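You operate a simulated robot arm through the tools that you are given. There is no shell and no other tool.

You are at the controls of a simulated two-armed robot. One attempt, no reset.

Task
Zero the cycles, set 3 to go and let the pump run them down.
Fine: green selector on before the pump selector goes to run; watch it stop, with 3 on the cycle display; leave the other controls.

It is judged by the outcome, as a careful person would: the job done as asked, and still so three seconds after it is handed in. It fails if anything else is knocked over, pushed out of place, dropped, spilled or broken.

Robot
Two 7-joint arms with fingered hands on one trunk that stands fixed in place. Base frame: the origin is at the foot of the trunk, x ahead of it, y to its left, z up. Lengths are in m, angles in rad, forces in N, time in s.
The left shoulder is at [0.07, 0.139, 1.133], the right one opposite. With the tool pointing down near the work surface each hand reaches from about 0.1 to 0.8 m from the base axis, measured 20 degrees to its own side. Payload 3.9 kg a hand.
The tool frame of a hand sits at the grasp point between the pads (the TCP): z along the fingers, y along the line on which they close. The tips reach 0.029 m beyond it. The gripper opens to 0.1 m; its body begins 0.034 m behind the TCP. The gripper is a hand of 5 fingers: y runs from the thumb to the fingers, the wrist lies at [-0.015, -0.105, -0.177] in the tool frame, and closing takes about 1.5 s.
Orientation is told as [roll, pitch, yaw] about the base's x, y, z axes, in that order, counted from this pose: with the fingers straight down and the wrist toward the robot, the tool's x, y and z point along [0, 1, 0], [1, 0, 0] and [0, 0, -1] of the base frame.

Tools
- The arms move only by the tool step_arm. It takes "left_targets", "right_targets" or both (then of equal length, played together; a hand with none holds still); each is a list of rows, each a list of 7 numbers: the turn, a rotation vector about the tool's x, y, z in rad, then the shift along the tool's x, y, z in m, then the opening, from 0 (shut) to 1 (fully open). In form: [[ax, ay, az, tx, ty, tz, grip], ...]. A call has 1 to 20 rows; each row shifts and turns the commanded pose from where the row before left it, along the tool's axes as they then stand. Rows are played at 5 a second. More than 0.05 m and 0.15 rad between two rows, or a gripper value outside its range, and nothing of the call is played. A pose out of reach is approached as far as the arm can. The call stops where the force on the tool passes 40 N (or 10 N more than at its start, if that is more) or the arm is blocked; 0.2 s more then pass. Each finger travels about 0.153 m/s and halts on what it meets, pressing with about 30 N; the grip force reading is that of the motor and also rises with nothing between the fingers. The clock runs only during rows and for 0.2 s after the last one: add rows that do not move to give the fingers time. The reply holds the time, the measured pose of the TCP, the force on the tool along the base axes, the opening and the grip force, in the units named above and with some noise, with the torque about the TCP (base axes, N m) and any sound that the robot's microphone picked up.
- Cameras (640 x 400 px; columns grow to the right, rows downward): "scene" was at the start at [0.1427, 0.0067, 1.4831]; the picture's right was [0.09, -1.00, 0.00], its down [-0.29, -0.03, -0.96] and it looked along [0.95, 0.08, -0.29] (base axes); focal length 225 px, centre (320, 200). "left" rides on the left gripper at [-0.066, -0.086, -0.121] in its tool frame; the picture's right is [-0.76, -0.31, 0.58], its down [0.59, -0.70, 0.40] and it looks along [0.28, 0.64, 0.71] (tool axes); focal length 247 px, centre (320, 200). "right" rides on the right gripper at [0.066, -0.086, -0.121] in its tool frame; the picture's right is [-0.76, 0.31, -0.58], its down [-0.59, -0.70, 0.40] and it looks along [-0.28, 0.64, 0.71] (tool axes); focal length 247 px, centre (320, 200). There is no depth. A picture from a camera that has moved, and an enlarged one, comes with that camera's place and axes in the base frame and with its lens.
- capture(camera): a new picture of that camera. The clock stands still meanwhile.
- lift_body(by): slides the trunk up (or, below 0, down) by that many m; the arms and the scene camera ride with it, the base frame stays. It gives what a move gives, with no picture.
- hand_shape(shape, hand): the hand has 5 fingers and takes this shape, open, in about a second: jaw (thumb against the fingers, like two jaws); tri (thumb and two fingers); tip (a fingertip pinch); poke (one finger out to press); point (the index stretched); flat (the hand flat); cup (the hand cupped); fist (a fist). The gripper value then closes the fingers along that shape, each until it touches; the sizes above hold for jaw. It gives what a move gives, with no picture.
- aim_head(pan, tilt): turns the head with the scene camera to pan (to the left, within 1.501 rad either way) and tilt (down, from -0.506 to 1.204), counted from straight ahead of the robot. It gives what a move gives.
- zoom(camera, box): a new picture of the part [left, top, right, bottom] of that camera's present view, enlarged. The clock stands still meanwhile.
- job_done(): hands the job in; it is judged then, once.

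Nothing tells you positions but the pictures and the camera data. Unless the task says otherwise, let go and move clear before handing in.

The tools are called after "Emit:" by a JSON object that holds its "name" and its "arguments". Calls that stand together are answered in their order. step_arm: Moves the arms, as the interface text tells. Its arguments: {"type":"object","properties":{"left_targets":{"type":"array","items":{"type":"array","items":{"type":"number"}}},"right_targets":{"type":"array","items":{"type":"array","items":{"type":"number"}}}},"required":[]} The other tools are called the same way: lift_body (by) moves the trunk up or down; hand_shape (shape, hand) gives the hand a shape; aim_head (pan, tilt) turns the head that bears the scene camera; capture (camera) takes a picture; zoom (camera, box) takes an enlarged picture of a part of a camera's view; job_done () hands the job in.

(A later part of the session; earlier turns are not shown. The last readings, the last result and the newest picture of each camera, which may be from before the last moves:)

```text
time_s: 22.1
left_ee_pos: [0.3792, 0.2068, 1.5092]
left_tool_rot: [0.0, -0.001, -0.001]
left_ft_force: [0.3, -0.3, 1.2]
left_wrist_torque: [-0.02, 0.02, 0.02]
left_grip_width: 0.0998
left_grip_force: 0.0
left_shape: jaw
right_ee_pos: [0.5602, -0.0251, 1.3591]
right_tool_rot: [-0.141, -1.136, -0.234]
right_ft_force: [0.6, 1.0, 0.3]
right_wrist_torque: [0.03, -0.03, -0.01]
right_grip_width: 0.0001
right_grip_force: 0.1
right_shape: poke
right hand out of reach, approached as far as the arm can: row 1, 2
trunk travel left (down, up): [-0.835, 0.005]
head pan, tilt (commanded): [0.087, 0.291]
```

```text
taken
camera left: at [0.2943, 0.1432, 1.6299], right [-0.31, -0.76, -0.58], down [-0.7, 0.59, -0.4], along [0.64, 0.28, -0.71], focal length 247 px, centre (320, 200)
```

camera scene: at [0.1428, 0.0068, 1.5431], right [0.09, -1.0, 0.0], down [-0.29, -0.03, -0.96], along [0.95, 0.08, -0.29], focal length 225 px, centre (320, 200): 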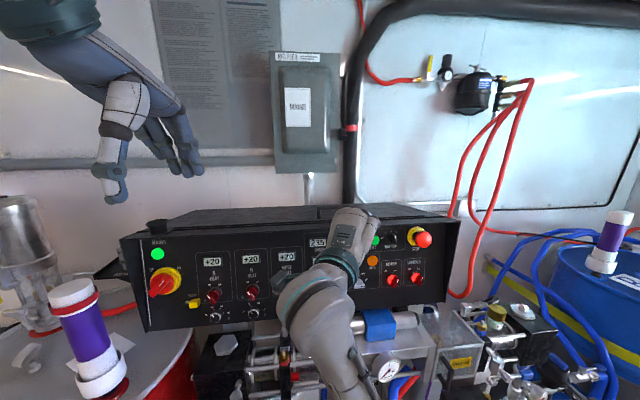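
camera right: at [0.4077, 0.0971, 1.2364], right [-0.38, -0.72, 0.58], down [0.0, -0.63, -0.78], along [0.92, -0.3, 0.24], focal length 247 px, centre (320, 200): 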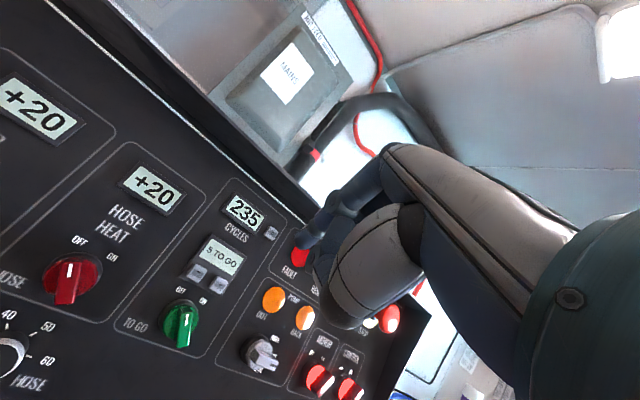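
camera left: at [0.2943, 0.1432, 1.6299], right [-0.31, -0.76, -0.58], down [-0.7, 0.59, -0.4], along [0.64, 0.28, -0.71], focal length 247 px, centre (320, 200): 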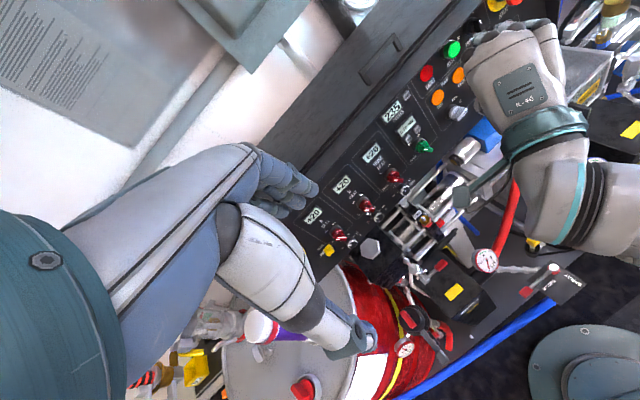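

The arm is stuck against a joint limit again. I'll tilt the head down to look at the right arm's elbow and wrist so I can choose a better arm posture.

Emit:
{"name": "aim_head", "arguments": {"pan": -0.3, "tilt": 0.9}}

Emit:
{"name": "capture", "arguments": {"camera": "scene"}}

```text
time_s: 23.1
left_ee_pos: [0.3791, 0.2071, 1.5093]
left_tool_rot: [0.0, 0.001, -0.001]
left_ft_force: [0.5, -0.5, -0.4]
left_wrist_torque: [-0.04, -0.02, -0.03]
left_grip_width: 0.0997
left_grip_force: 0.1
left_shape: jaw
right_ee_pos: [0.5596, -0.0243, 1.3586]
right_tool_rot: [-0.14, -1.137, -0.233]
right_ft_force: [-0.2, -0.8, 0.3]
right_wrist_torque: [0.04, 0.0, -0.03]
right_grip_width: 0.0001
right_grip_force: 0.1
right_shape: poke
trunk travel left (down, up): [-0.835, 0.005]
head pan, tilt (commanded): [-0.3, 0.901]
```

```text
taken
camera scene: at [0.1218, -0.0233, 1.4902], right [-0.3, -0.96, 0.0], down [-0.75, 0.23, -0.62], along [0.59, -0.18, -0.78], focal length 225 px, centre (320, 200)
```

scene: 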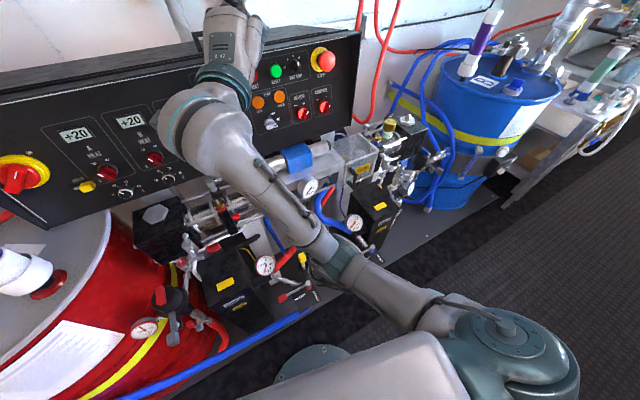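

I can now see the arm: elbow low with the forearm nearly vertical, which is at the wrist's limit. A finger pitched only about −0.6 was reachable and is good enough for pressing, so I'll unwind the right arm to its starting posture as a camera, and use the left hand on "0", "−" and green since they lie nearer its shoulder.

Emit:
{"name": "step_arm", "arguments": {"right_targets": [[0.1396, 0.0321, -0.0358, 0, 0, 0, 1], [0.1396, 0.0321, -0.0358, 0, 0, 0, 1], [0.1396, 0.0321, -0.0358, 0, 0, 0, 1], [0.1396, 0.0321, -0.0358, 0, 0, 0, 1], [0.1396, 0.0321, -0.0358, 0, 0, 0, 1], [0.1396, 0.0321, -0.0358, 0, 0, 0, 1], [0.1396, 0.0321, -0.0358, 0, 0, 0, 1], [0.1396, 0.0321, -0.0358, 0, 0, 0, 1], [0, 0, 0, -0.0325, -0.0183, -0.02, 1], [0, 0, 0, -0.0325, -0.0183, -0.02, 1], [0, 0, 0, -0.0325, -0.0183, -0.02, 1], [0, 0, 0, -0.0325, -0.0183, -0.02, 1], [0, 0, 0, -0.0325, -0.0183, -0.02, 1], [0, 0, 0, -0.0325, -0.0183, -0.02, 1], [0, 0, 0, 0, 0, 0, 1]]}}

Emit:
{"name": "aim_head", "arguments": {"pan": 0.0, "tilt": 0.45}}

Emit:
{"name": "capture", "arguments": {"camera": "scene"}}

Emit:
{"name": "capture", "arguments": {"camera": "right"}}

```text
time_s: 26.3
left_ee_pos: [0.3788, 0.2074, 1.5097]
left_tool_rot: [0.0, 0.0, -0.002]
left_ft_force: [1.5, -0.6, 0.4]
left_wrist_torque: [-0.01, 0.01, 0.0]
left_grip_width: 0.0998
left_grip_force: 0.0
left_shape: jaw
right_ee_pos: [0.4512, -0.2213, 1.4776]
right_tool_rot: [0.002, 0.001, 0.0]
right_ft_force: [-1.1, -0.2, 0.2]
right_wrist_torque: [0.0, 0.04, -0.04]
right_grip_width: 0.0002
right_grip_force: 0.0
right_shape: poke
trunk travel left (down, up): [-0.835, 0.005]
head pan, tilt (commanded): [-0.3, 0.901]
```

```text
time_s: 27.2
left_ee_pos: [0.3791, 0.208, 1.5099]
left_tool_rot: [0.0, 0.001, 0.0]
left_ft_force: [0.2, 0.3, -1.1]
left_wrist_torque: [-0.03, 0.01, 0.02]
left_grip_width: 0.1
left_grip_force: 0.1
left_shape: jaw
right_ee_pos: [0.4515, -0.2225, 1.4786]
right_tool_rot: [0.001, -0.001, 0.001]
right_ft_force: [0.2, 0.7, 0.7]
right_wrist_torque: [-0.02, 0.05, 0.01]
right_grip_width: 0.0
right_grip_force: 0.0
right_shape: poke
trunk travel left (down, up): [-0.835, 0.005]
head pan, tilt (commanded): [0.0, 0.45]
```

```text
taken
camera scene: at [0.1413, -0.0017, 1.5284], right [0.0, -1.0, 0.0], down [-0.44, 0.0, -0.9], along [0.9, 0.0, -0.44], focal length 225 px, centre (320, 200)
```

scene: 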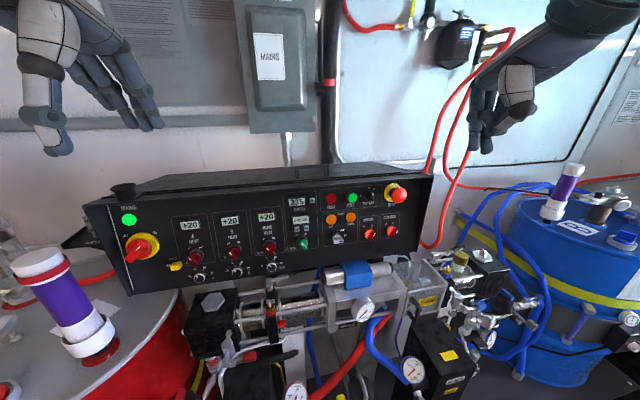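

```text
taken
camera right: at [0.3663, -0.1571, 1.5986], right [0.31, -0.76, 0.58], down [-0.7, -0.59, -0.4], along [0.64, -0.28, -0.71], focal length 247 px, centre (320, 200)
```

right: 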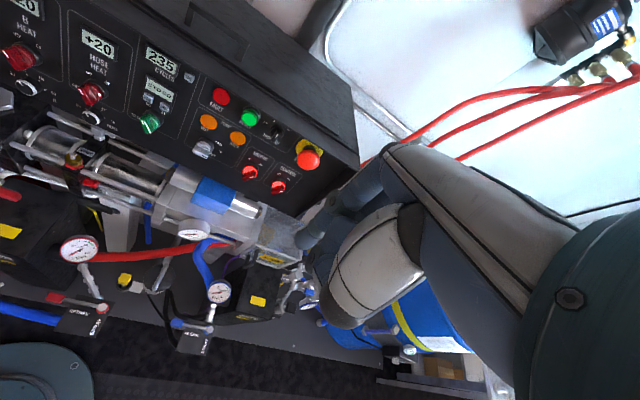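

The right hand is back safely. The panel's edges slope in the picture, so it is probably turned slightly about the vertical. I'll take tight zooms from all three cameras to triangulate it accurately.

Emit:
{"name": "zoom", "arguments": {"camera": "scene", "box": [280, 185, 360, 255]}}

Emit:
{"name": "zoom", "arguments": {"camera": "right", "box": [120, 30, 280, 190]}}

Emit:
{"name": "zoom", "arguments": {"camera": "left", "box": [370, 60, 500, 160]}}

Emit:
{"name": "zoom", "arguments": {"camera": "scene", "box": [80, 160, 440, 300]}}

```text
5.71 times, centred on (320, 220) of scene
camera zoom: at [0.1413, -0.0017, 1.5284], right [0.0, -1.0, 0.0], down [-0.44, 0.0, -0.9], along [0.9, 0.0, -0.44], focal length 1286 px, centre (320, 86)
```

zoom: 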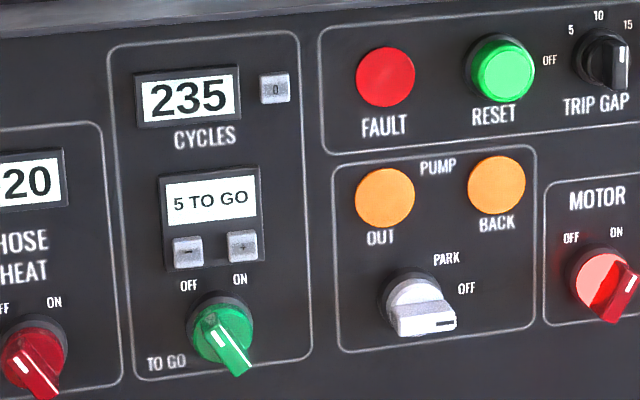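

```text
2.50 times, centred on (200, 110) of right
camera zoom: at [0.3663, -0.1571, 1.5986], right [0.31, -0.76, 0.58], down [-0.7, -0.59, -0.4], along [0.64, -0.28, -0.71], focal length 617 px, centre (620, 425)
```

zoom: 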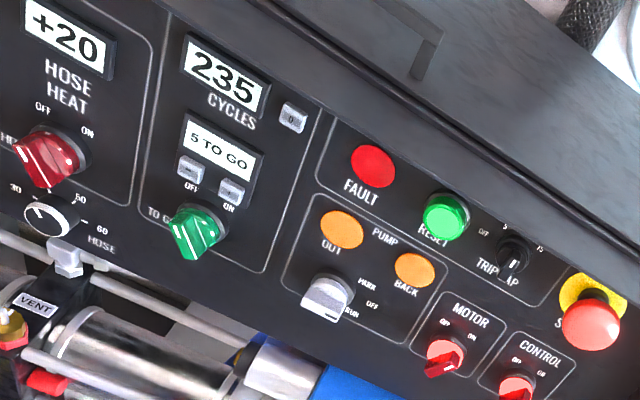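

```text
4.00 times, centred on (435, 110) of left
camera zoom: at [0.2939, 0.1428, 1.63], right [-0.31, -0.76, -0.58], down [-0.7, 0.59, -0.4], along [0.64, 0.28, -0.71], focal length 988 px, centre (-140, 560)
```

zoom: 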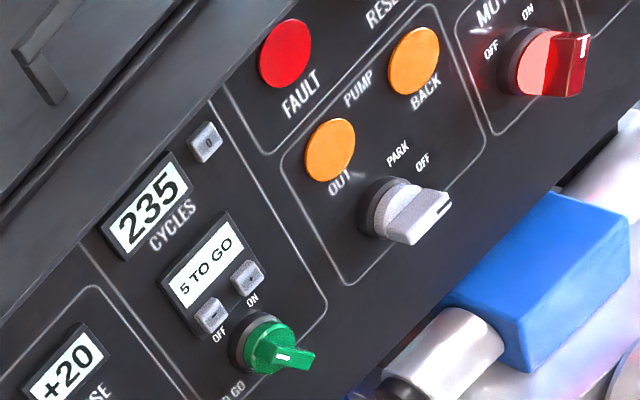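

```text
1.78 times, centred on (260, 230) of scene
camera zoom: at [0.1413, -0.0017, 1.5284], right [0.0, -1.0, 0.0], down [-0.44, 0.0, -0.9], along [0.9, 0.0, -0.44], focal length 400 px, centre (427, 147)
```

zoom: 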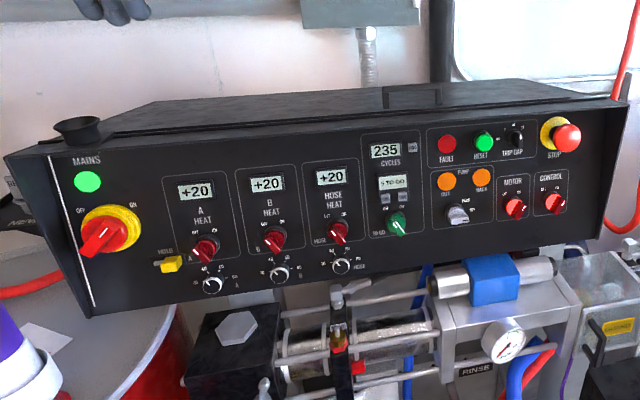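

The panel turns out to be yawed roughly 14–19° (its face turned toward the robot's right) with a slight backward lean, so the left hand suits it well. "0" is at about (0.722, 0.021, 1.247), "−" about (0.693, 0.067, 1.168), "+" about (0.697, 0.038, 1.169). I'll set the left hand to poke and bring it forward with the fingers still down.

Emit:
{"name": "hand_shape", "arguments": {"shape": "poke", "hand": "left"}}

Emit:
{"name": "step_arm", "arguments": {"left_targets": [[0, 0, 0, -0.0216, 0.0342, 0.03, 1], [0, 0, 0, -0.0216, 0.0342, 0.03, 1], [0, 0, 0, -0.0216, 0.0342, 0.03, 1], [0, 0, 0, -0.0216, 0.0342, 0.03, 1], [0, 0, 0, -0.0216, 0.0342, 0.03, 1], [-0.14, 0, 0, 0, 0, 0, 1], [-0.14, 0, 0, 0, 0, 0, 1], [-0.14, 0, 0, 0, 0, 0, 1], [-0.14, 0, 0, 0, 0, 0, 1], [0, 0, 0, 0, 0, 0, 1]]}}

Emit:
{"name": "capture", "arguments": {"camera": "scene"}}

Emit:
{"name": "capture", "arguments": {"camera": "right"}}

```text
time_s: 28.1
left_ee_pos: [0.3803, 0.2084, 1.5101]
left_tool_rot: [0.001, 0.0, 0.001]
left_ft_force: [0.7, 0.1, 0.8]
left_wrist_torque: [-0.01, 0.0, 0.04]
left_grip_width: 0.0
left_grip_force: 0.0
left_shape: poke
right_ee_pos: [0.451, -0.2206, 1.4784]
right_tool_rot: [0.002, -0.001, -0.001]
right_ft_force: [0.5, -0.1, 0.4]
right_wrist_torque: [0.01, -0.02, 0.02]
right_grip_width: 0.0
right_grip_force: 0.0
right_shape: poke
trunk travel left (down, up): [-0.835, 0.005]
head pan, tilt (commanded): [0.0, 0.45]
```

```text
refused: row 1 steps farther than a row can; nothing moved
```

```text
taken
camera scene: at [0.1417, -0.0013, 1.5284], right [0.0, -1.0, 0.0], down [-0.44, 0.0, -0.9], along [0.9, 0.0, -0.44], focal length 225 px, centre (320, 200)
```

scene: 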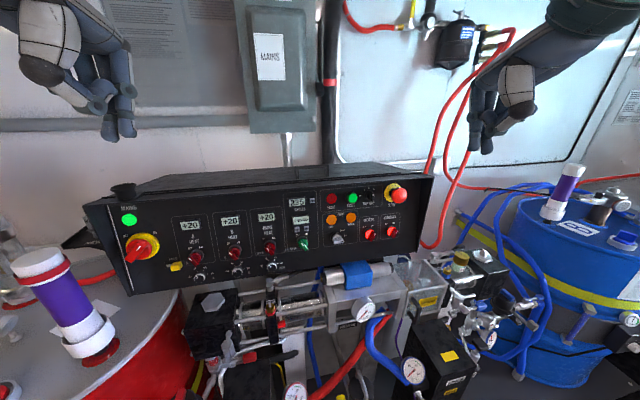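

```text
taken
camera right: at [0.3667, -0.1568, 1.5985], right [0.31, -0.76, 0.58], down [-0.7, -0.59, -0.4], along [0.64, -0.28, -0.71], focal length 247 px, centre (320, 200)
```

right: 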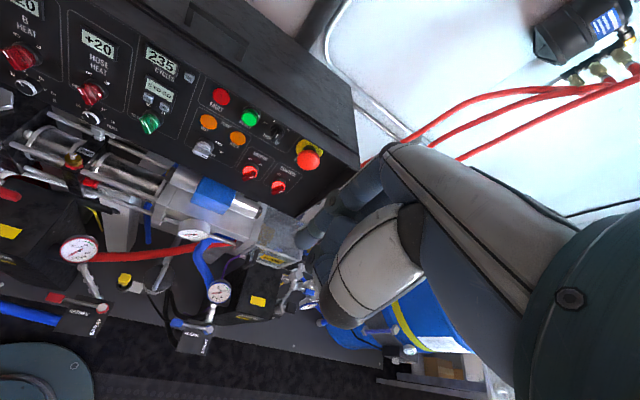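

One row was slightly too long, so nothing moved. I'll resend with smaller steps.

Emit:
{"name": "step_arm", "arguments": {"left_targets": [[0, 0, 0, -0.018, 0.0285, 0.025, 1], [0, 0, 0, -0.018, 0.0285, 0.025, 1], [0, 0, 0, -0.018, 0.0285, 0.025, 1], [0, 0, 0, -0.018, 0.0285, 0.025, 1], [0, 0, 0, -0.018, 0.0285, 0.025, 1], [0, 0, 0, -0.018, 0.0285, 0.025, 1], [-0.14, 0, 0, 0, 0, 0, 1], [-0.14, 0, 0, 0, 0, 0, 1], [-0.14, 0, 0, 0, 0, 0, 1], [-0.14, 0, 0, 0, 0, 0, 1], [0, 0, 0, 0, 0, 0, 1]]}}

Emit:
{"name": "capture", "arguments": {"camera": "scene"}}

Emit:
{"name": "capture", "arguments": {"camera": "right"}}

```text
time_s: 30.5
left_ee_pos: [0.551, 0.1006, 1.3601]
left_tool_rot: [0.0, -0.562, 0.001]
left_ft_force: [-0.4, 0.1, -0.1]
left_wrist_torque: [0.01, 0.03, 0.04]
left_grip_width: 0.0
left_grip_force: 0.0
left_shape: poke
right_ee_pos: [0.4508, -0.2218, 1.4774]
right_tool_rot: [0.002, -0.002, -0.003]
right_ft_force: [-0.1, -0.5, 0.2]
right_wrist_torque: [0.03, 0.0, 0.01]
right_grip_width: 0.0
right_grip_force: 0.0
right_shape: poke
trunk travel left (down, up): [-0.835, 0.005]
head pan, tilt (commanded): [0.0, 0.45]
```

```text
taken
camera scene: at [0.1415, -0.0014, 1.5285], right [0.0, -1.0, 0.0], down [-0.44, 0.0, -0.9], along [0.9, 0.0, -0.44], focal length 225 px, centre (320, 200)
```

scene: 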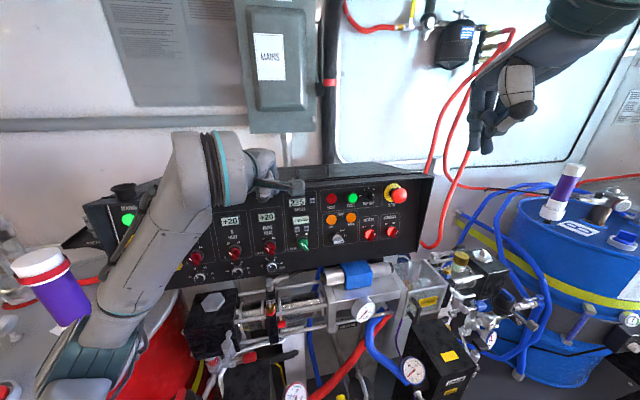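

```text
taken
camera right: at [0.3664, -0.1569, 1.5986], right [0.31, -0.76, 0.58], down [-0.7, -0.59, -0.4], along [0.64, -0.28, -0.71], focal length 247 px, centre (320, 200)
```

right: 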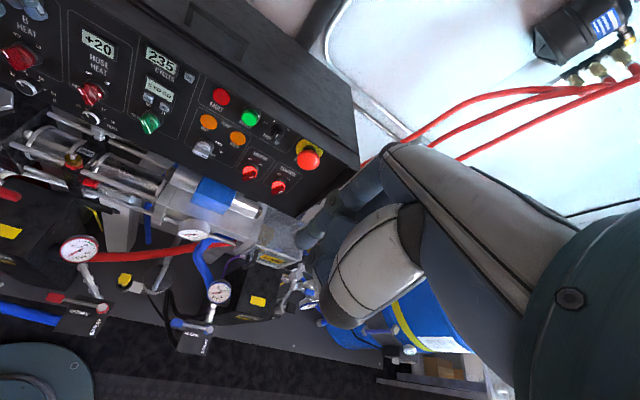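

The left arm reached (0.551, 0.101, 1.360) at pitch −0.56 with no limit warning. Next I'll yaw it left 0.3 to face the panel and pitch a bit further.

Emit:
{"name": "step_arm", "arguments": {"left_targets": [[0, 0.0533, -0.0846, 0, 0, 0, 1], [0, 0.0533, -0.0846, 0, 0, 0, 1], [0, 0.0533, -0.0846, 0, 0, 0, 1], [-0.13, 0, 0, 0, 0, 0, 1], [-0.13, 0, 0, 0, 0, 0, 1], [0, 0, 0, 0, 0, 0, 1]]}}

Emit:
{"name": "capture", "arguments": {"camera": "scene"}}

Emit:
{"name": "capture", "arguments": {"camera": "left"}}

```text
time_s: 31.9
left_ee_pos: [0.549, 0.0987, 1.3594]
left_tool_rot: [-0.001, -0.821, 0.3]
left_ft_force: [0.2, -0.7, -0.4]
left_wrist_torque: [-0.01, -0.03, 0.0]
left_grip_width: 0.0001
left_grip_force: 0.1
left_shape: poke
right_ee_pos: [0.4509, -0.2209, 1.4786]
right_tool_rot: [0.001, -0.001, -0.002]
right_ft_force: [0.2, 0.1, 0.4]
right_wrist_torque: [0.01, 0.02, 0.05]
right_grip_width: 0.0
right_grip_force: 0.0
right_shape: poke
trunk travel left (down, up): [-0.835, 0.005]
head pan, tilt (commanded): [0.0, 0.45]
```

```text
taken
camera scene: at [0.1412, -0.0015, 1.5285], right [0.0, -1.0, 0.0], down [-0.43, 0.0, -0.9], along [0.9, 0.0, -0.43], focal length 225 px, centre (320, 200)
```

scene: 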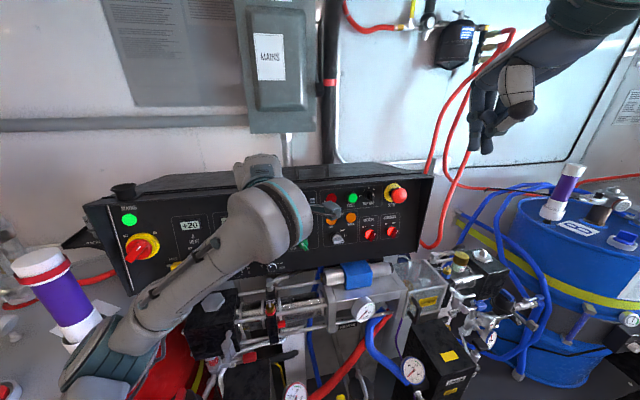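

```text
taken
camera left: at [0.4291, -0.0056, 1.3786], right [0.43, -0.66, -0.62], down [-0.35, 0.51, -0.79], along [0.83, 0.55, -0.02], focal length 247 px, centre (320, 200)
```

left: 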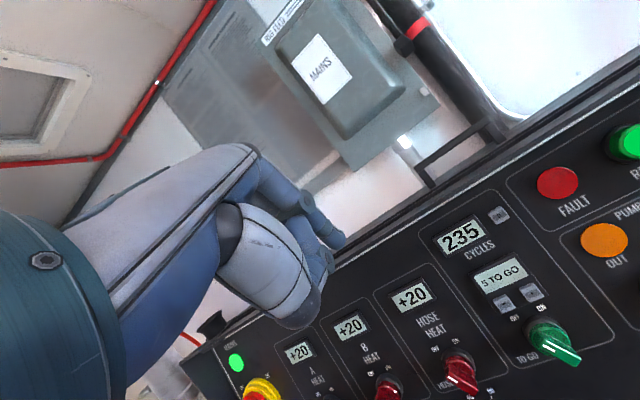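

The left wrist camera now sees both its fingertip (about px 342, 242) and the buttons, and my coordinates for "0" and "−" project right onto them. I'll move to a point about 5 cm in front of the "0" button.

Emit:
{"name": "step_arm", "arguments": {"left_targets": [[0, 0, 0, -0.0281, -0.0039, 0.0286, 1], [0, 0, 0, -0.0281, -0.0039, 0.0286, 1], [0, 0, 0, -0.0281, -0.0039, 0.0286, 1], [0, 0, 0, -0.0281, -0.0039, 0.0286, 1], [0, 0, 0, 0, 0, 0, 1]]}}

Emit:
{"name": "capture", "arguments": {"camera": "left"}}

Emit:
{"name": "zoom", "arguments": {"camera": "right", "box": [110, 20, 270, 150]}}

Emit:
{"name": "capture", "arguments": {"camera": "scene"}}

```text
time_s: 33.1
left_ee_pos: [0.6029, 0.019, 1.3025]
left_tool_rot: [0.006, -0.818, 0.297]
left_ft_force: [-0.1, -0.7, -0.3]
left_wrist_torque: [0.01, 0.0, -0.02]
left_grip_width: 0.0
left_grip_force: 0.1
left_shape: poke
left hand out of reach, approached as far as the arm can: row 3, 4
right_ee_pos: [0.452, -0.2212, 1.4774]
right_tool_rot: [0.001, 0.0, 0.0]
right_ft_force: [-0.3, -0.2, -0.1]
right_wrist_torque: [0.02, -0.04, -0.04]
right_grip_width: 0.0
right_grip_force: 0.0
right_shape: poke
trunk travel left (down, up): [-0.835, 0.005]
head pan, tilt (commanded): [0.0, 0.45]
```

```text
taken
camera left: at [0.4817, -0.086, 1.321], right [0.43, -0.66, -0.62], down [-0.36, 0.51, -0.78], along [0.83, 0.55, -0.02], focal length 247 px, centre (320, 200)
```

left: 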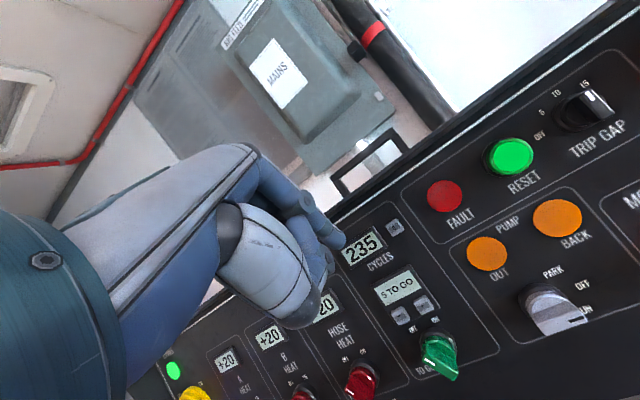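

```text
3.08 times, centred on (190, 85) of right
camera zoom: at [0.3667, -0.1572, 1.5985], right [0.31, -0.76, 0.58], down [-0.7, -0.59, -0.4], along [0.64, -0.28, -0.71], focal length 760 px, centre (720, 554)
```

zoom: 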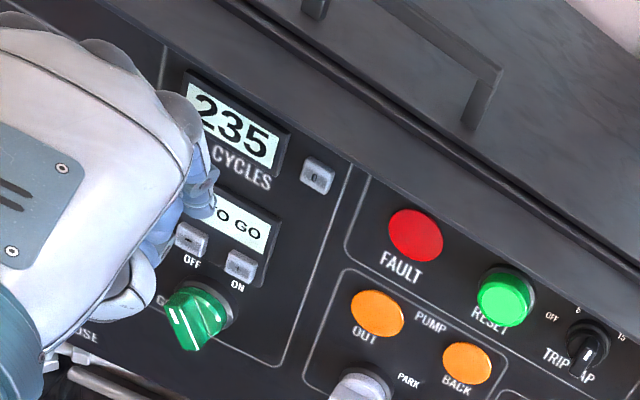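

```text
taken
camera scene: at [0.1418, -0.0016, 1.5284], right [0.0, -1.0, 0.0], down [-0.44, 0.0, -0.9], along [0.9, 0.0, -0.44], focal length 225 px, centre (320, 200)
```

scene: 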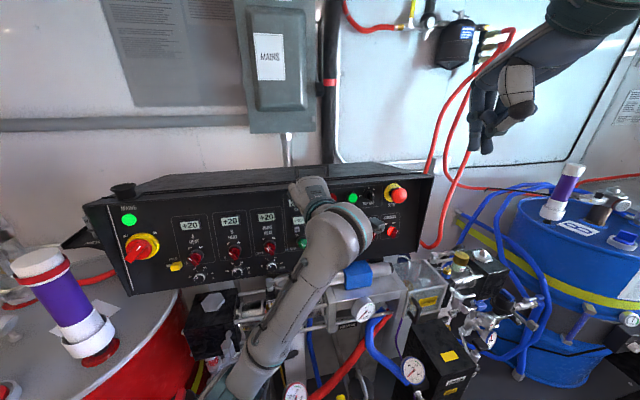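

The left arm also stalled, at x≈0.60, short in the forward direction. I'll look down at the left arm to see what posture it is in.

Emit:
{"name": "aim_head", "arguments": {"pan": 0.5, "tilt": 1.0}}

Emit:
{"name": "capture", "arguments": {"camera": "scene"}}

Emit:
{"name": "capture", "arguments": {"camera": "right"}}

```text
time_s: 34.1
left_ee_pos: [0.6021, 0.0188, 1.3019]
left_tool_rot: [0.003, -0.818, 0.298]
left_ft_force: [0.1, -0.4, -0.1]
left_wrist_torque: [-0.02, 0.0, 0.01]
left_grip_width: 0.0001
left_grip_force: 0.0
left_shape: poke
right_ee_pos: [0.4518, -0.2218, 1.4781]
right_tool_rot: [0.003, 0.0, -0.002]
right_ft_force: [0.3, -0.4, 0.0]
right_wrist_torque: [-0.05, 0.01, -0.02]
right_grip_width: 0.0001
right_grip_force: 0.0
right_shape: poke
trunk travel left (down, up): [-0.835, 0.005]
head pan, tilt (commanded): [0.499, 1.0]
```

```text
taken
camera scene: at [0.111, 0.0316, 1.4829], right [0.48, -0.88, 0.0], down [-0.74, -0.4, -0.54], along [0.48, 0.26, -0.84], focal length 225 px, centre (320, 200)
```

scene: 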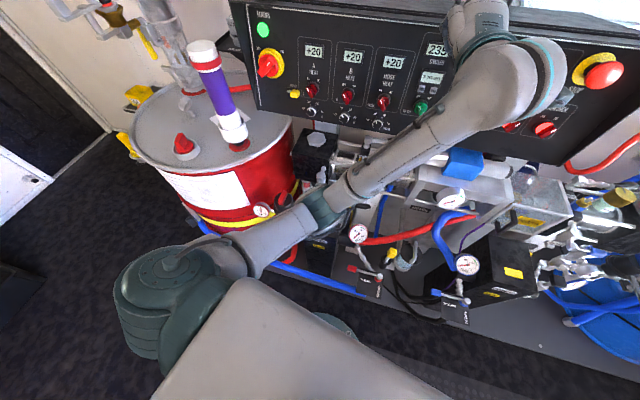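

```text
taken
camera right: at [0.3667, -0.1573, 1.5985], right [0.31, -0.76, 0.58], down [-0.7, -0.59, -0.4], along [0.64, -0.28, -0.71], focal length 247 px, centre (320, 200)
```

right: 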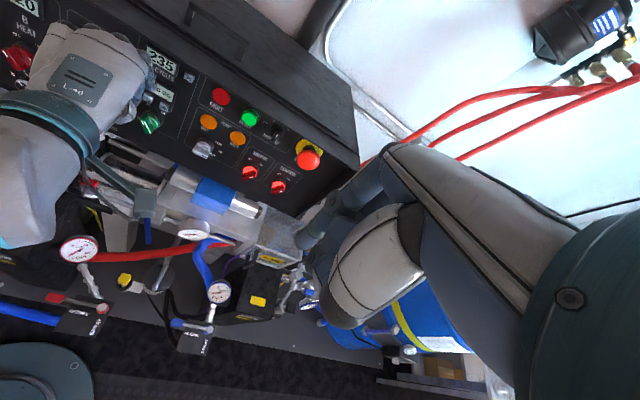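

The upper arm is already fully forward with the forearm angled inward, so crossing the midline costs forward reach. Turning the left hand's yaw back to zero should put its wrist nearer its own shoulder, so I'll try that and then go forward.

Emit:
{"name": "step_arm", "arguments": {"left_targets": [[0, -0.073, 0.0683, 0, 0, 0, 1], [0, -0.073, 0.0683, 0, 0, 0, 1], [0, -0.073, 0.0683, 0, 0, 0, 1], [0, 0, 0, 0, 0.006, 0.03, 1], [0, 0, 0, 0, 0, 0, 1]]}}

```text
time_s: 35.3
left_ee_pos: [0.5739, 0.0017, 1.2957]
left_tool_rot: [0.009, -0.816, -0.004]
left_ft_force: [-0.3, 0.5, -0.7]
left_wrist_torque: [-0.01, -0.02, 0.03]
left_grip_width: 0.0
left_grip_force: 0.0
left_shape: poke
left hand out of reach, approached as far as the arm can: row 1, 2, 3, 4
right_ee_pos: [0.4518, -0.2201, 1.4788]
right_tool_rot: [0.002, -0.002, -0.002]
right_ft_force: [-0.2, -0.2, 0.1]
right_wrist_torque: [0.01, 0.0, 0.0]
right_grip_width: 0.0
right_grip_force: 0.1
right_shape: poke
trunk travel left (down, up): [-0.835, 0.005]
head pan, tilt (commanded): [0.499, 1.0]
```

Still limited. The palm roll about the finger axis is free for pressing, so I'll test whether supinating the left hand a little (rolling about the tool's z) relieves the limit.

Emit:
{"name": "step_arm", "arguments": {"left_targets": [[0, 0, -0.15, 0, 0, 0, 1], [0, 0, -0.15, 0, 0, 0, 1], [0, 0, -0.15, 0, 0, 0, 1], [0, 0, 0, 0, 0, 0, 1]]}}

Emit:
{"name": "step_arm", "arguments": {"left_targets": [[0, 0, 0, 0.0, 0.006, 0.03, 1], [0, 0, 0, 0, 0, 0, 1]]}}

Emit:
{"name": "capture", "arguments": {"camera": "scene"}}

```text
time_s: 36.3
left_ee_pos: [0.5251, -0.0058, 1.3194]
left_tool_rot: [-0.434, -0.718, 0.615]
left_ft_force: [0.3, -0.2, 0.4]
left_wrist_torque: [0.04, -0.03, 0.03]
left_grip_width: 0.0
left_grip_force: 0.1
left_shape: poke
left hand out of reach, approached as far as the arm can: row 1, 2, 3
right_ee_pos: [0.4504, -0.2239, 1.4787]
right_tool_rot: [0.003, -0.003, -0.001]
right_ft_force: [-0.2, 0.3, 0.7]
right_wrist_torque: [0.01, 0.0, 0.02]
right_grip_width: 0.0002
right_grip_force: 0.0
right_shape: poke
trunk travel left (down, up): [-0.835, 0.005]
head pan, tilt (commanded): [0.499, 1.0]
```

```text
time_s: 36.9
left_ee_pos: [0.5247, -0.0031, 1.3186]
left_tool_rot: [-0.434, -0.719, 0.618]
left_ft_force: [-0.7, 0.1, -0.5]
left_wrist_torque: [0.0, 0.0, 0.0]
left_grip_width: 0.0003
left_grip_force: 0.1
left_shape: poke
left hand out of reach, approached as far as the arm can: row 1
right_ee_pos: [0.4513, -0.2205, 1.478]
right_tool_rot: [0.002, -0.001, -0.001]
right_ft_force: [-0.3, -0.7, 0.5]
right_wrist_torque: [-0.03, -0.02, -0.02]
right_grip_width: 0.0002
right_grip_force: 0.1
right_shape: poke
trunk travel left (down, up): [-0.835, 0.005]
head pan, tilt (commanded): [0.499, 1.0]
```

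```text
taken
camera scene: at [0.1109, 0.0317, 1.4829], right [0.48, -0.88, 0.0], down [-0.74, -0.4, -0.54], along [0.47, 0.26, -0.84], focal length 225 px, centre (320, 200)
```

scene: 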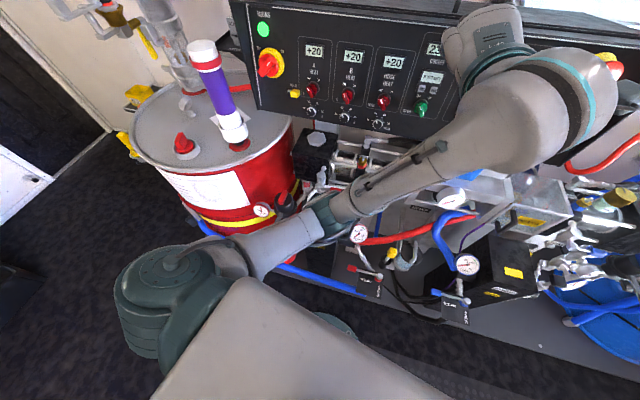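

Supinating makes it worse since it carries the wrist further inward. I'll roll the other way, so the wrist swings toward the left arm's own side.

Emit:
{"name": "step_arm", "arguments": {"left_targets": [[0, 0, 0.15, 0, 0, 0, 1], [0, 0, 0.15, 0, 0, 0, 1], [0, 0, 0.15, 0, 0, 0, 1], [0, 0, 0.15, 0, 0, 0, 1], [0, 0, 0.15, 0, 0, 0, 1], [0, 0, 0, 0, 0, 0, 1]]}}

Emit:
{"name": "capture", "arguments": {"camera": "scene"}}

```text
time_s: 38.3
left_ee_pos: [0.5254, -0.0045, 1.3191]
left_tool_rot: [0.31, -0.773, -0.43]
left_ft_force: [0.2, -0.1, -0.1]
left_wrist_torque: [0.0, 0.0, 0.02]
left_grip_width: 0.0
left_grip_force: 0.0
left_shape: poke
right_ee_pos: [0.4514, -0.2225, 1.478]
right_tool_rot: [0.0, -0.001, -0.003]
right_ft_force: [-0.2, -0.5, 0.4]
right_wrist_torque: [-0.01, -0.01, -0.01]
right_grip_width: 0.0
right_grip_force: 0.0
right_shape: poke
trunk travel left (down, up): [-0.835, 0.005]
head pan, tilt (commanded): [0.499, 1.0]
```

```text
taken
camera scene: at [0.1107, 0.0311, 1.4829], right [0.48, -0.88, 0.0], down [-0.74, -0.4, -0.54], along [0.47, 0.26, -0.84], focal length 225 px, centre (320, 200)
```

scene: 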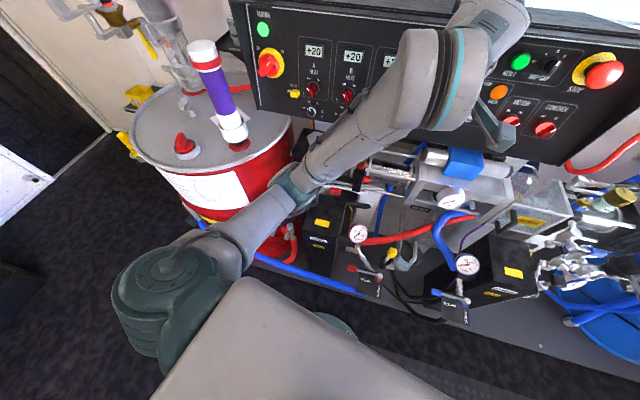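

Rolling that way is comfortable and the limit warning is gone. I'll move forward in this orientation to the point in front of the "0" button.

Emit:
{"name": "step_arm", "arguments": {"left_targets": [[0, 0, 0, 0.0097, 0.01135, 0.032, 1], [0, 0, 0, 0.0097, 0.01135, 0.032, 1], [0, 0, 0, 0.0097, 0.01135, 0.032, 1], [0, 0, 0, 0, 0, 0, 1]]}}

Emit:
{"name": "aim_head", "arguments": {"pan": 0.0, "tilt": 0.45}}

Emit:
{"name": "capture", "arguments": {"camera": "scene"}}

Emit:
{"name": "capture", "arguments": {"camera": "left"}}

Emit:
{"name": "zoom", "arguments": {"camera": "right", "box": [60, 10, 260, 150]}}

```text
time_s: 39.3
left_ee_pos: [0.6232, 0.0145, 1.284]
left_tool_rot: [0.306, -0.773, -0.426]
left_ft_force: [0.9, 0.7, 1.0]
left_wrist_torque: [-0.01, 0.03, -0.02]
left_grip_width: 0.0
left_grip_force: 0.1
left_shape: poke
right_ee_pos: [0.4512, -0.2212, 1.4776]
right_tool_rot: [0.001, -0.001, -0.002]
right_ft_force: [-1.0, 0.7, -0.1]
right_wrist_torque: [0.0, 0.01, 0.03]
right_grip_width: 0.0001
right_grip_force: 0.0
right_shape: poke
trunk travel left (down, up): [-0.835, 0.005]
head pan, tilt (commanded): [0.499, 1.0]
```

```text
time_s: 40.2
left_ee_pos: [0.6241, 0.0154, 1.2838]
left_tool_rot: [0.307, -0.773, -0.425]
left_ft_force: [0.6, 0.3, 0.3]
left_wrist_torque: [-0.03, 0.03, -0.02]
left_grip_width: 0.0002
left_grip_force: 0.0
left_shape: poke
right_ee_pos: [0.4518, -0.2203, 1.4798]
right_tool_rot: [0.002, -0.001, -0.001]
right_ft_force: [0.6, 0.4, 0.1]
right_wrist_torque: [0.0, 0.02, -0.01]
right_grip_width: 0.0
right_grip_force: 0.1
right_shape: poke
trunk travel left (down, up): [-0.835, 0.005]
head pan, tilt (commanded): [0.0, 0.45]
```

```text
taken
camera scene: at [0.1416, -0.0012, 1.5284], right [0.0, -1.0, 0.0], down [-0.44, 0.0, -0.9], along [0.9, 0.0, -0.44], focal length 225 px, centre (320, 200)
```

scene: 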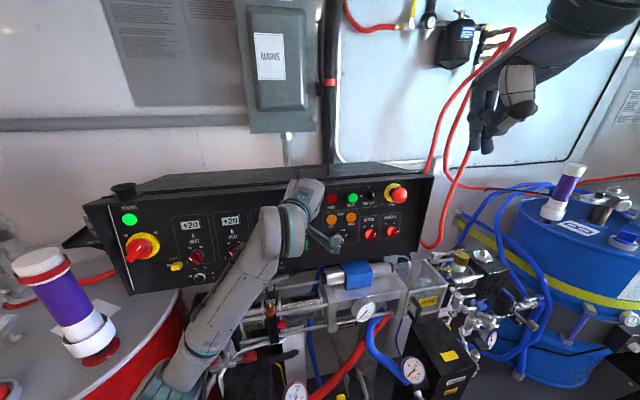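

```text
taken
camera left: at [0.4668, -0.0208, 1.292], right [0.07, -0.63, -0.77], down [-0.05, 0.77, -0.64], along [1.0, 0.08, 0.02], focal length 247 px, centre (320, 200)
```

left: 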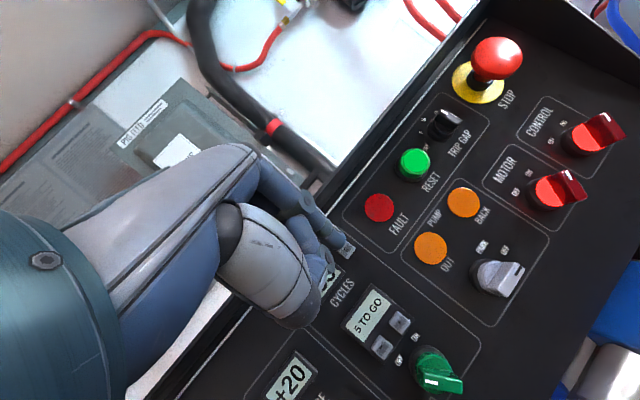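

```text
2.86 times, centred on (160, 80) of right
camera zoom: at [0.3666, -0.1568, 1.5985], right [0.31, -0.76, 0.58], down [-0.7, -0.59, -0.4], along [0.64, -0.28, -0.71], focal length 706 px, centre (777, 543)
```

zoom: 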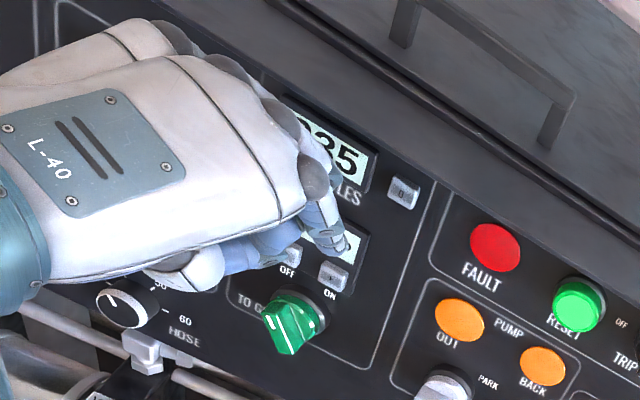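

The left fingertip is lined up almost exactly over the "0" button in its own camera, about 8 cm away. I'll close most of that gap along the line to the button and check again.

Emit:
{"name": "step_arm", "arguments": {"left_targets": [[0, 0, 0, 0.0093, 0.0116, 0.0232, 1], [0, 0, 0, 0.0093, 0.0116, 0.0232, 1], [0, 0, 0, 0, 0, 0, 1]]}}

Emit:
{"name": "zoom", "arguments": {"camera": "left", "box": [260, 180, 420, 290]}}

Emit:
{"name": "zoom", "arguments": {"camera": "right", "box": [110, 20, 230, 110]}}

Emit:
{"name": "zoom", "arguments": {"camera": "scene", "box": [270, 150, 380, 240]}}

```text
time_s: 41.0
left_ee_pos: [0.664, 0.0121, 1.2854]
left_tool_rot: [0.33, -0.755, -0.44]
left_ft_force: [0.3, 0.0, 0.9]
left_wrist_torque: [-0.01, 0.02, -0.03]
left_grip_width: 0.0
left_grip_force: 0.0
left_shape: poke
left hand out of reach, approached as far as the arm can: row 1, 2
right_ee_pos: [0.4503, -0.2212, 1.4785]
right_tool_rot: [0.002, -0.001, -0.001]
right_ft_force: [0.0, -0.4, -0.1]
right_wrist_torque: [0.02, 0.0, 0.0]
right_grip_width: 0.0
right_grip_force: 0.1
right_shape: poke
trunk travel left (down, up): [-0.835, 0.005]
head pan, tilt (commanded): [0.0, 0.45]
```

```text
3.64 times, centred on (340, 235) of left
camera zoom: at [0.5068, -0.0236, 1.2933], right [0.06, -0.62, -0.79], down [-0.05, 0.78, -0.62], along [1.0, 0.08, 0.02], focal length 898 px, centre (247, 73)
```

zoom: 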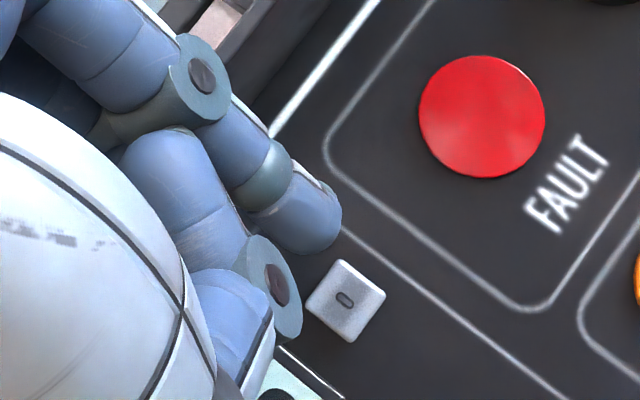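

```text
4.44 times, centred on (170, 65) of right
camera zoom: at [0.366, -0.1565, 1.5987], right [0.31, -0.76, 0.58], down [-0.7, -0.59, -0.4], along [0.64, -0.28, -0.71], focal length 1098 px, centre (987, 800)
```

zoom: 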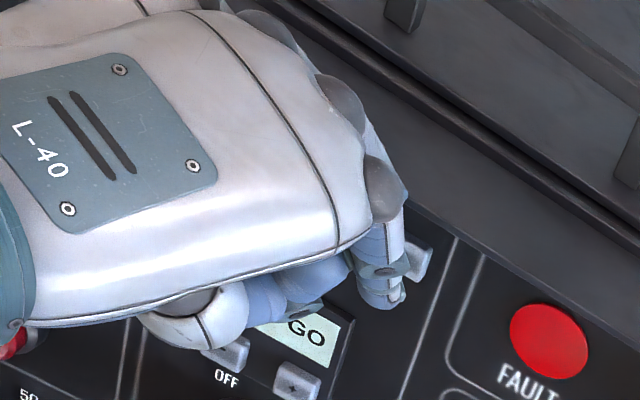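

```text
4.44 times, centred on (325, 195) of scene
camera zoom: at [0.1411, -0.0011, 1.5285], right [0.0, -1.0, 0.0], down [-0.43, 0.0, -0.9], along [0.9, 0.0, -0.43], focal length 1000 px, centre (298, 222)
```

zoom: 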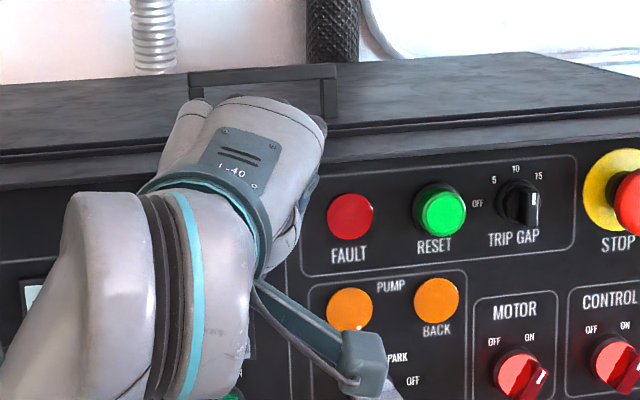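

The left hand is about 4 cm from the "0" button but at its limit again. More roll in the same helpful direction should free it, so I'll roll another 0.3 and then step the tip toward the button.

Emit:
{"name": "step_arm", "arguments": {"left_targets": [[0, 0, 0.15, 0, 0, 0, 1], [0, 0, 0.15, 0, 0, 0, 1], [0, 0, 0, 0, 0, 0, 1]]}}

```text
time_s: 41.9
left_ee_pos: [0.6634, 0.0123, 1.2846]
left_tool_rot: [0.546, -0.647, -0.79]
left_ft_force: [-0.3, 0.7, -1.0]
left_wrist_torque: [-0.01, 0.01, 0.01]
left_grip_width: 0.0
left_grip_force: 0.1
left_shape: poke
right_ee_pos: [0.4512, -0.2211, 1.4775]
right_tool_rot: [0.001, 0.0, -0.002]
right_ft_force: [-0.2, 1.3, 0.0]
right_wrist_torque: [-0.01, -0.01, -0.03]
right_grip_width: 0.0001
right_grip_force: 0.1
right_shape: poke
trunk travel left (down, up): [-0.835, 0.005]
head pan, tilt (commanded): [0.0, 0.45]
```

No limit warning now. The tip is about 5 cm from the button, so I'll close 60 % of that gap and check alignment.

Emit:
{"name": "step_arm", "arguments": {"left_targets": [[0, 0, 0, 0.0076, 0.0013, 0.0128, 1], [0, 0, 0, 0.0076, 0.0013, 0.0128, 1], [0, 0, 0, 0, 0, 0, 1]]}}

Emit:
{"name": "zoom", "arguments": {"camera": "left", "box": [260, 180, 420, 290]}}

Emit:
{"name": "zoom", "arguments": {"camera": "right", "box": [110, 20, 230, 110]}}

Emit:
{"name": "capture", "arguments": {"camera": "scene"}}

```text
time_s: 42.5
left_ee_pos: [0.6741, 0.0081, 1.2838]
left_tool_rot: [0.554, -0.66, -0.826]
left_ft_force: [-34.7, -16.1, 4.1]
left_wrist_torque: [0.27, -0.69, -0.03]
left_grip_width: 0.0
left_grip_force: 0.1
left_shape: poke
right_ee_pos: [0.4441, -0.222, 1.4803]
right_tool_rot: [0.004, -0.005, 0.0]
right_ft_force: [0.4, 0.0, -0.3]
right_wrist_torque: [-0.06, 0.09, 0.02]
right_grip_width: 0.0
right_grip_force: 0.0
right_shape: poke
trunk travel left (down, up): [-0.835, 0.005]
head pan, tilt (commanded): [0.0, 0.45]
stopped in row 3 (left hand): the force on the tool passed its limit at 44 N (the readings are from after the stop); the commanded pose is now the measured one
```

```text
3.64 times, centred on (340, 235) of left
camera zoom: at [0.512, 0.0095, 1.2848], right [-0.05, -0.45, -0.89], down [0.16, 0.88, -0.45], along [0.99, -0.16, 0.03], focal length 898 px, centre (247, 73)
```

zoom: 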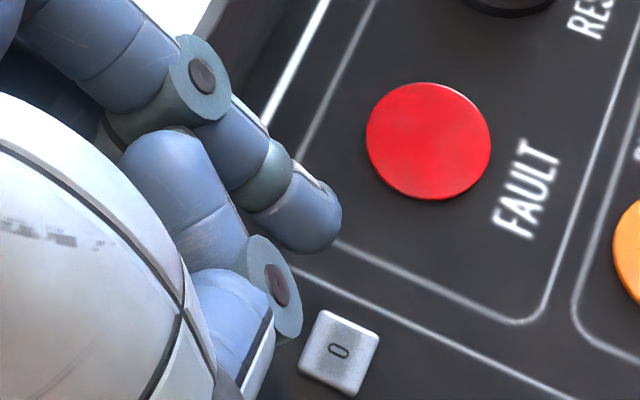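

```text
4.44 times, centred on (170, 65) of right
camera zoom: at [0.3588, -0.1575, 1.6001], right [0.3, -0.76, 0.58], down [-0.7, -0.59, -0.4], along [0.65, -0.28, -0.71], focal length 1098 px, centre (987, 800)
```

zoom: 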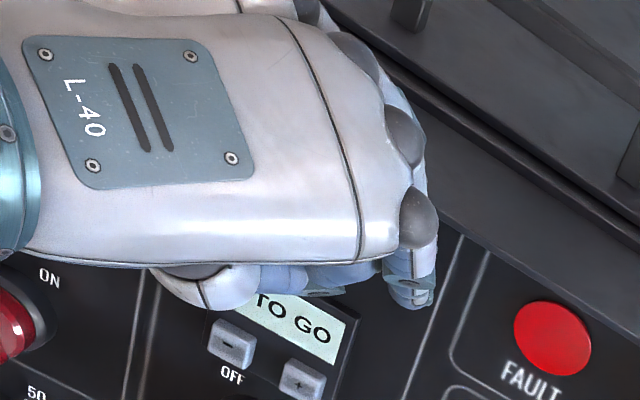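

```text
taken
camera scene: at [0.1339, -0.0024, 1.5293], right [0.0, -1.0, 0.0], down [-0.43, 0.0, -0.9], along [0.9, 0.0, -0.43], focal length 225 px, centre (320, 200)
```

scene: 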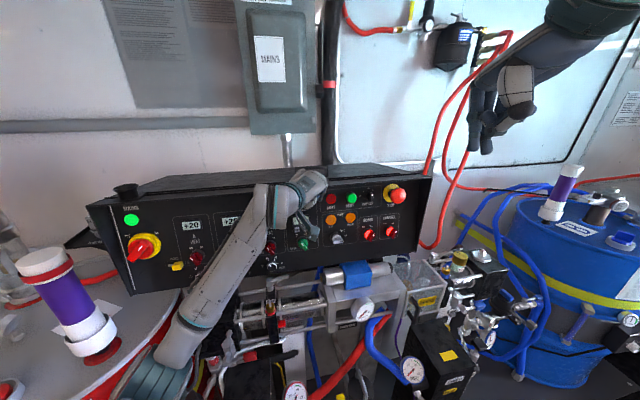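

Contact at 44 N came early: with this roll the curled little finger leads the index and it met the panel's upper edge, not the button. I'll back straight off 4 cm and check that nothing changed.

Emit:
{"name": "step_arm", "arguments": {"left_targets": [[0, 0, 0, -0.0105, -0.0065, -0.0157, 1], [0, 0, 0, -0.0105, -0.0065, -0.0157, 1], [0, 0, 0, 0, 0, 0, 1]]}}

Emit:
{"name": "capture", "arguments": {"camera": "left"}}

Emit:
{"name": "capture", "arguments": {"camera": "right"}}

Emit:
{"name": "capture", "arguments": {"camera": "scene"}}

```text
time_s: 43.3
left_ee_pos: [0.6449, 0.0068, 1.2811]
left_tool_rot: [0.546, -0.651, -0.802]
left_ft_force: [-0.7, -0.6, -0.3]
left_wrist_torque: [-0.01, 0.0, 0.04]
left_grip_width: 0.0
left_grip_force: 0.0
left_shape: poke
right_ee_pos: [0.4499, -0.2224, 1.4794]
right_tool_rot: [0.001, -0.001, -0.002]
right_ft_force: [-0.5, 0.0, 0.0]
right_wrist_torque: [0.02, 0.01, 0.0]
right_grip_width: 0.0
right_grip_force: 0.1
right_shape: poke
trunk travel left (down, up): [-0.835, 0.005]
head pan, tilt (commanded): [0.0, 0.45]
```

```text
taken
camera left: at [0.4838, 0.0039, 1.2835], right [-0.05, -0.45, -0.89], down [0.14, 0.88, -0.45], along [0.99, -0.14, 0.02], focal length 247 px, centre (320, 200)
```

left: 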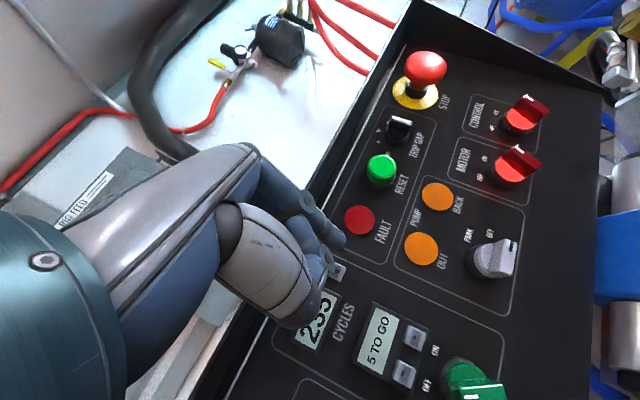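

```text
taken
camera right: at [0.3656, -0.1579, 1.5988], right [0.3, -0.76, 0.58], down [-0.7, -0.59, -0.4], along [0.64, -0.28, -0.71], focal length 247 px, centre (320, 200)
```

right: 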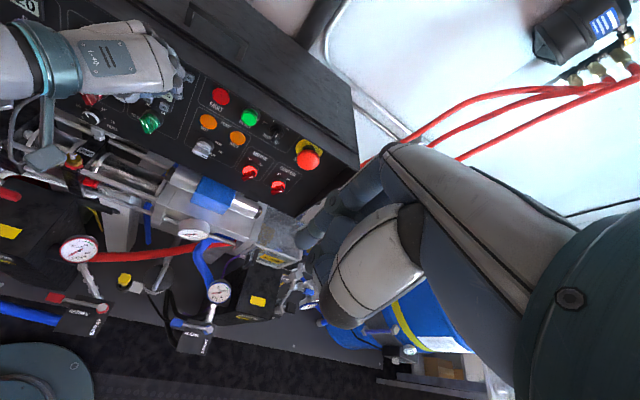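

```text
taken
camera scene: at [0.1409, -0.0023, 1.5285], right [0.0, -1.0, 0.0], down [-0.43, 0.0, -0.9], along [0.9, 0.0, -0.43], focal length 225 px, centre (320, 200)
```

scene: 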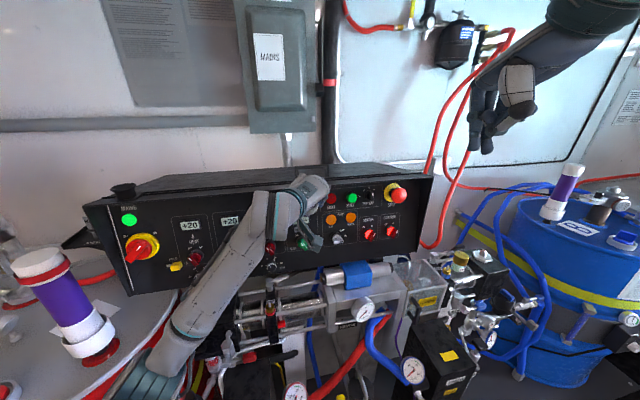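

Backed off cleanly: the display still reads 235 and "5 TO GO", and nothing moved. This rolled posture suits the arm, so I'll turn the hand further until the index is the lowest, foremost finger (other fingers above it, finger axis roughly level and square to the panel).

Emit:
{"name": "step_arm", "arguments": {"left_targets": [[0, 0, 0, -0.0155, -0.0224, -0.0292, 1], [-0.0344, 0.0897, 0.0972, 0, 0, 0, 1], [-0.0344, 0.0897, 0.0972, 0, 0, 0, 1], [-0.0344, 0.0897, 0.0972, 0, 0, 0, 1], [-0.0344, 0.0897, 0.0972, 0, 0, 0, 1], [-0.0344, 0.0897, 0.0972, 0, 0, 0, 1], [0, 0, 0, 0, 0, 0, 1]]}}

Emit:
{"name": "capture", "arguments": {"camera": "left"}}

Emit:
{"name": "capture", "arguments": {"camera": "right"}}

```text
time_s: 44.9
left_ee_pos: [0.6065, 0.0078, 1.2816]
left_tool_rot: [1.254, -0.372, -1.299]
left_ft_force: [0.2, 1.1, 0.5]
left_wrist_torque: [0.03, 0.02, 0.02]
left_grip_width: 0.0003
left_grip_force: 0.1
left_shape: poke
right_ee_pos: [0.4512, -0.2226, 1.4779]
right_tool_rot: [0.001, -0.002, 0.0]
right_ft_force: [0.1, 0.0, -0.3]
right_wrist_torque: [0.0, 0.01, 0.03]
right_grip_width: 0.0001
right_grip_force: 0.1
right_shape: poke
trunk travel left (down, up): [-0.835, 0.005]
head pan, tilt (commanded): [0.0, 0.45]
```

```text
taken
camera left: at [0.4567, 0.041, 1.227], right [0.31, 0.04, -0.95], down [0.32, 0.93, 0.15], along [0.89, -0.35, 0.28], focal length 247 px, centre (320, 200)
```

left: 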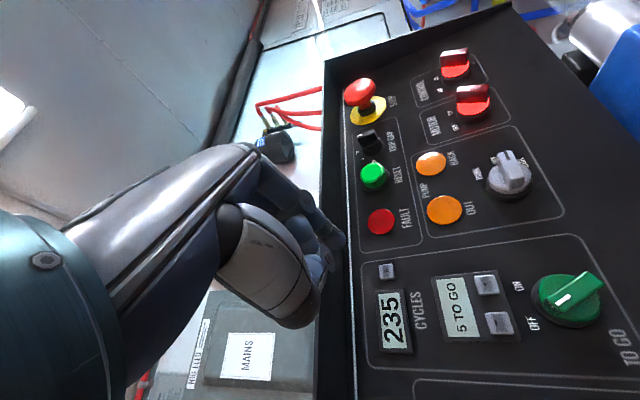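

```text
taken
camera right: at [0.3661, -0.1571, 1.5987], right [0.31, -0.76, 0.58], down [-0.7, -0.59, -0.4], along [0.64, -0.28, -0.71], focal length 247 px, centre (320, 200)
```

right: 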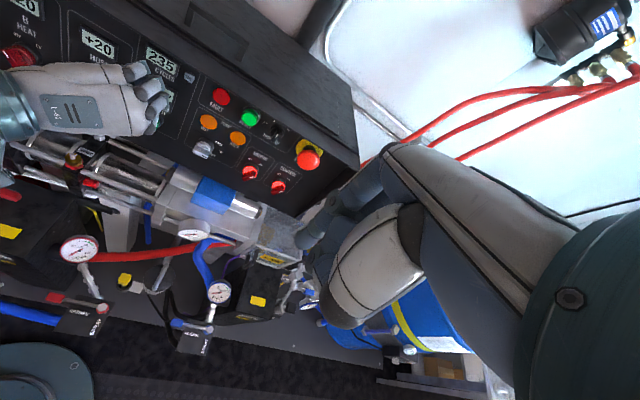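

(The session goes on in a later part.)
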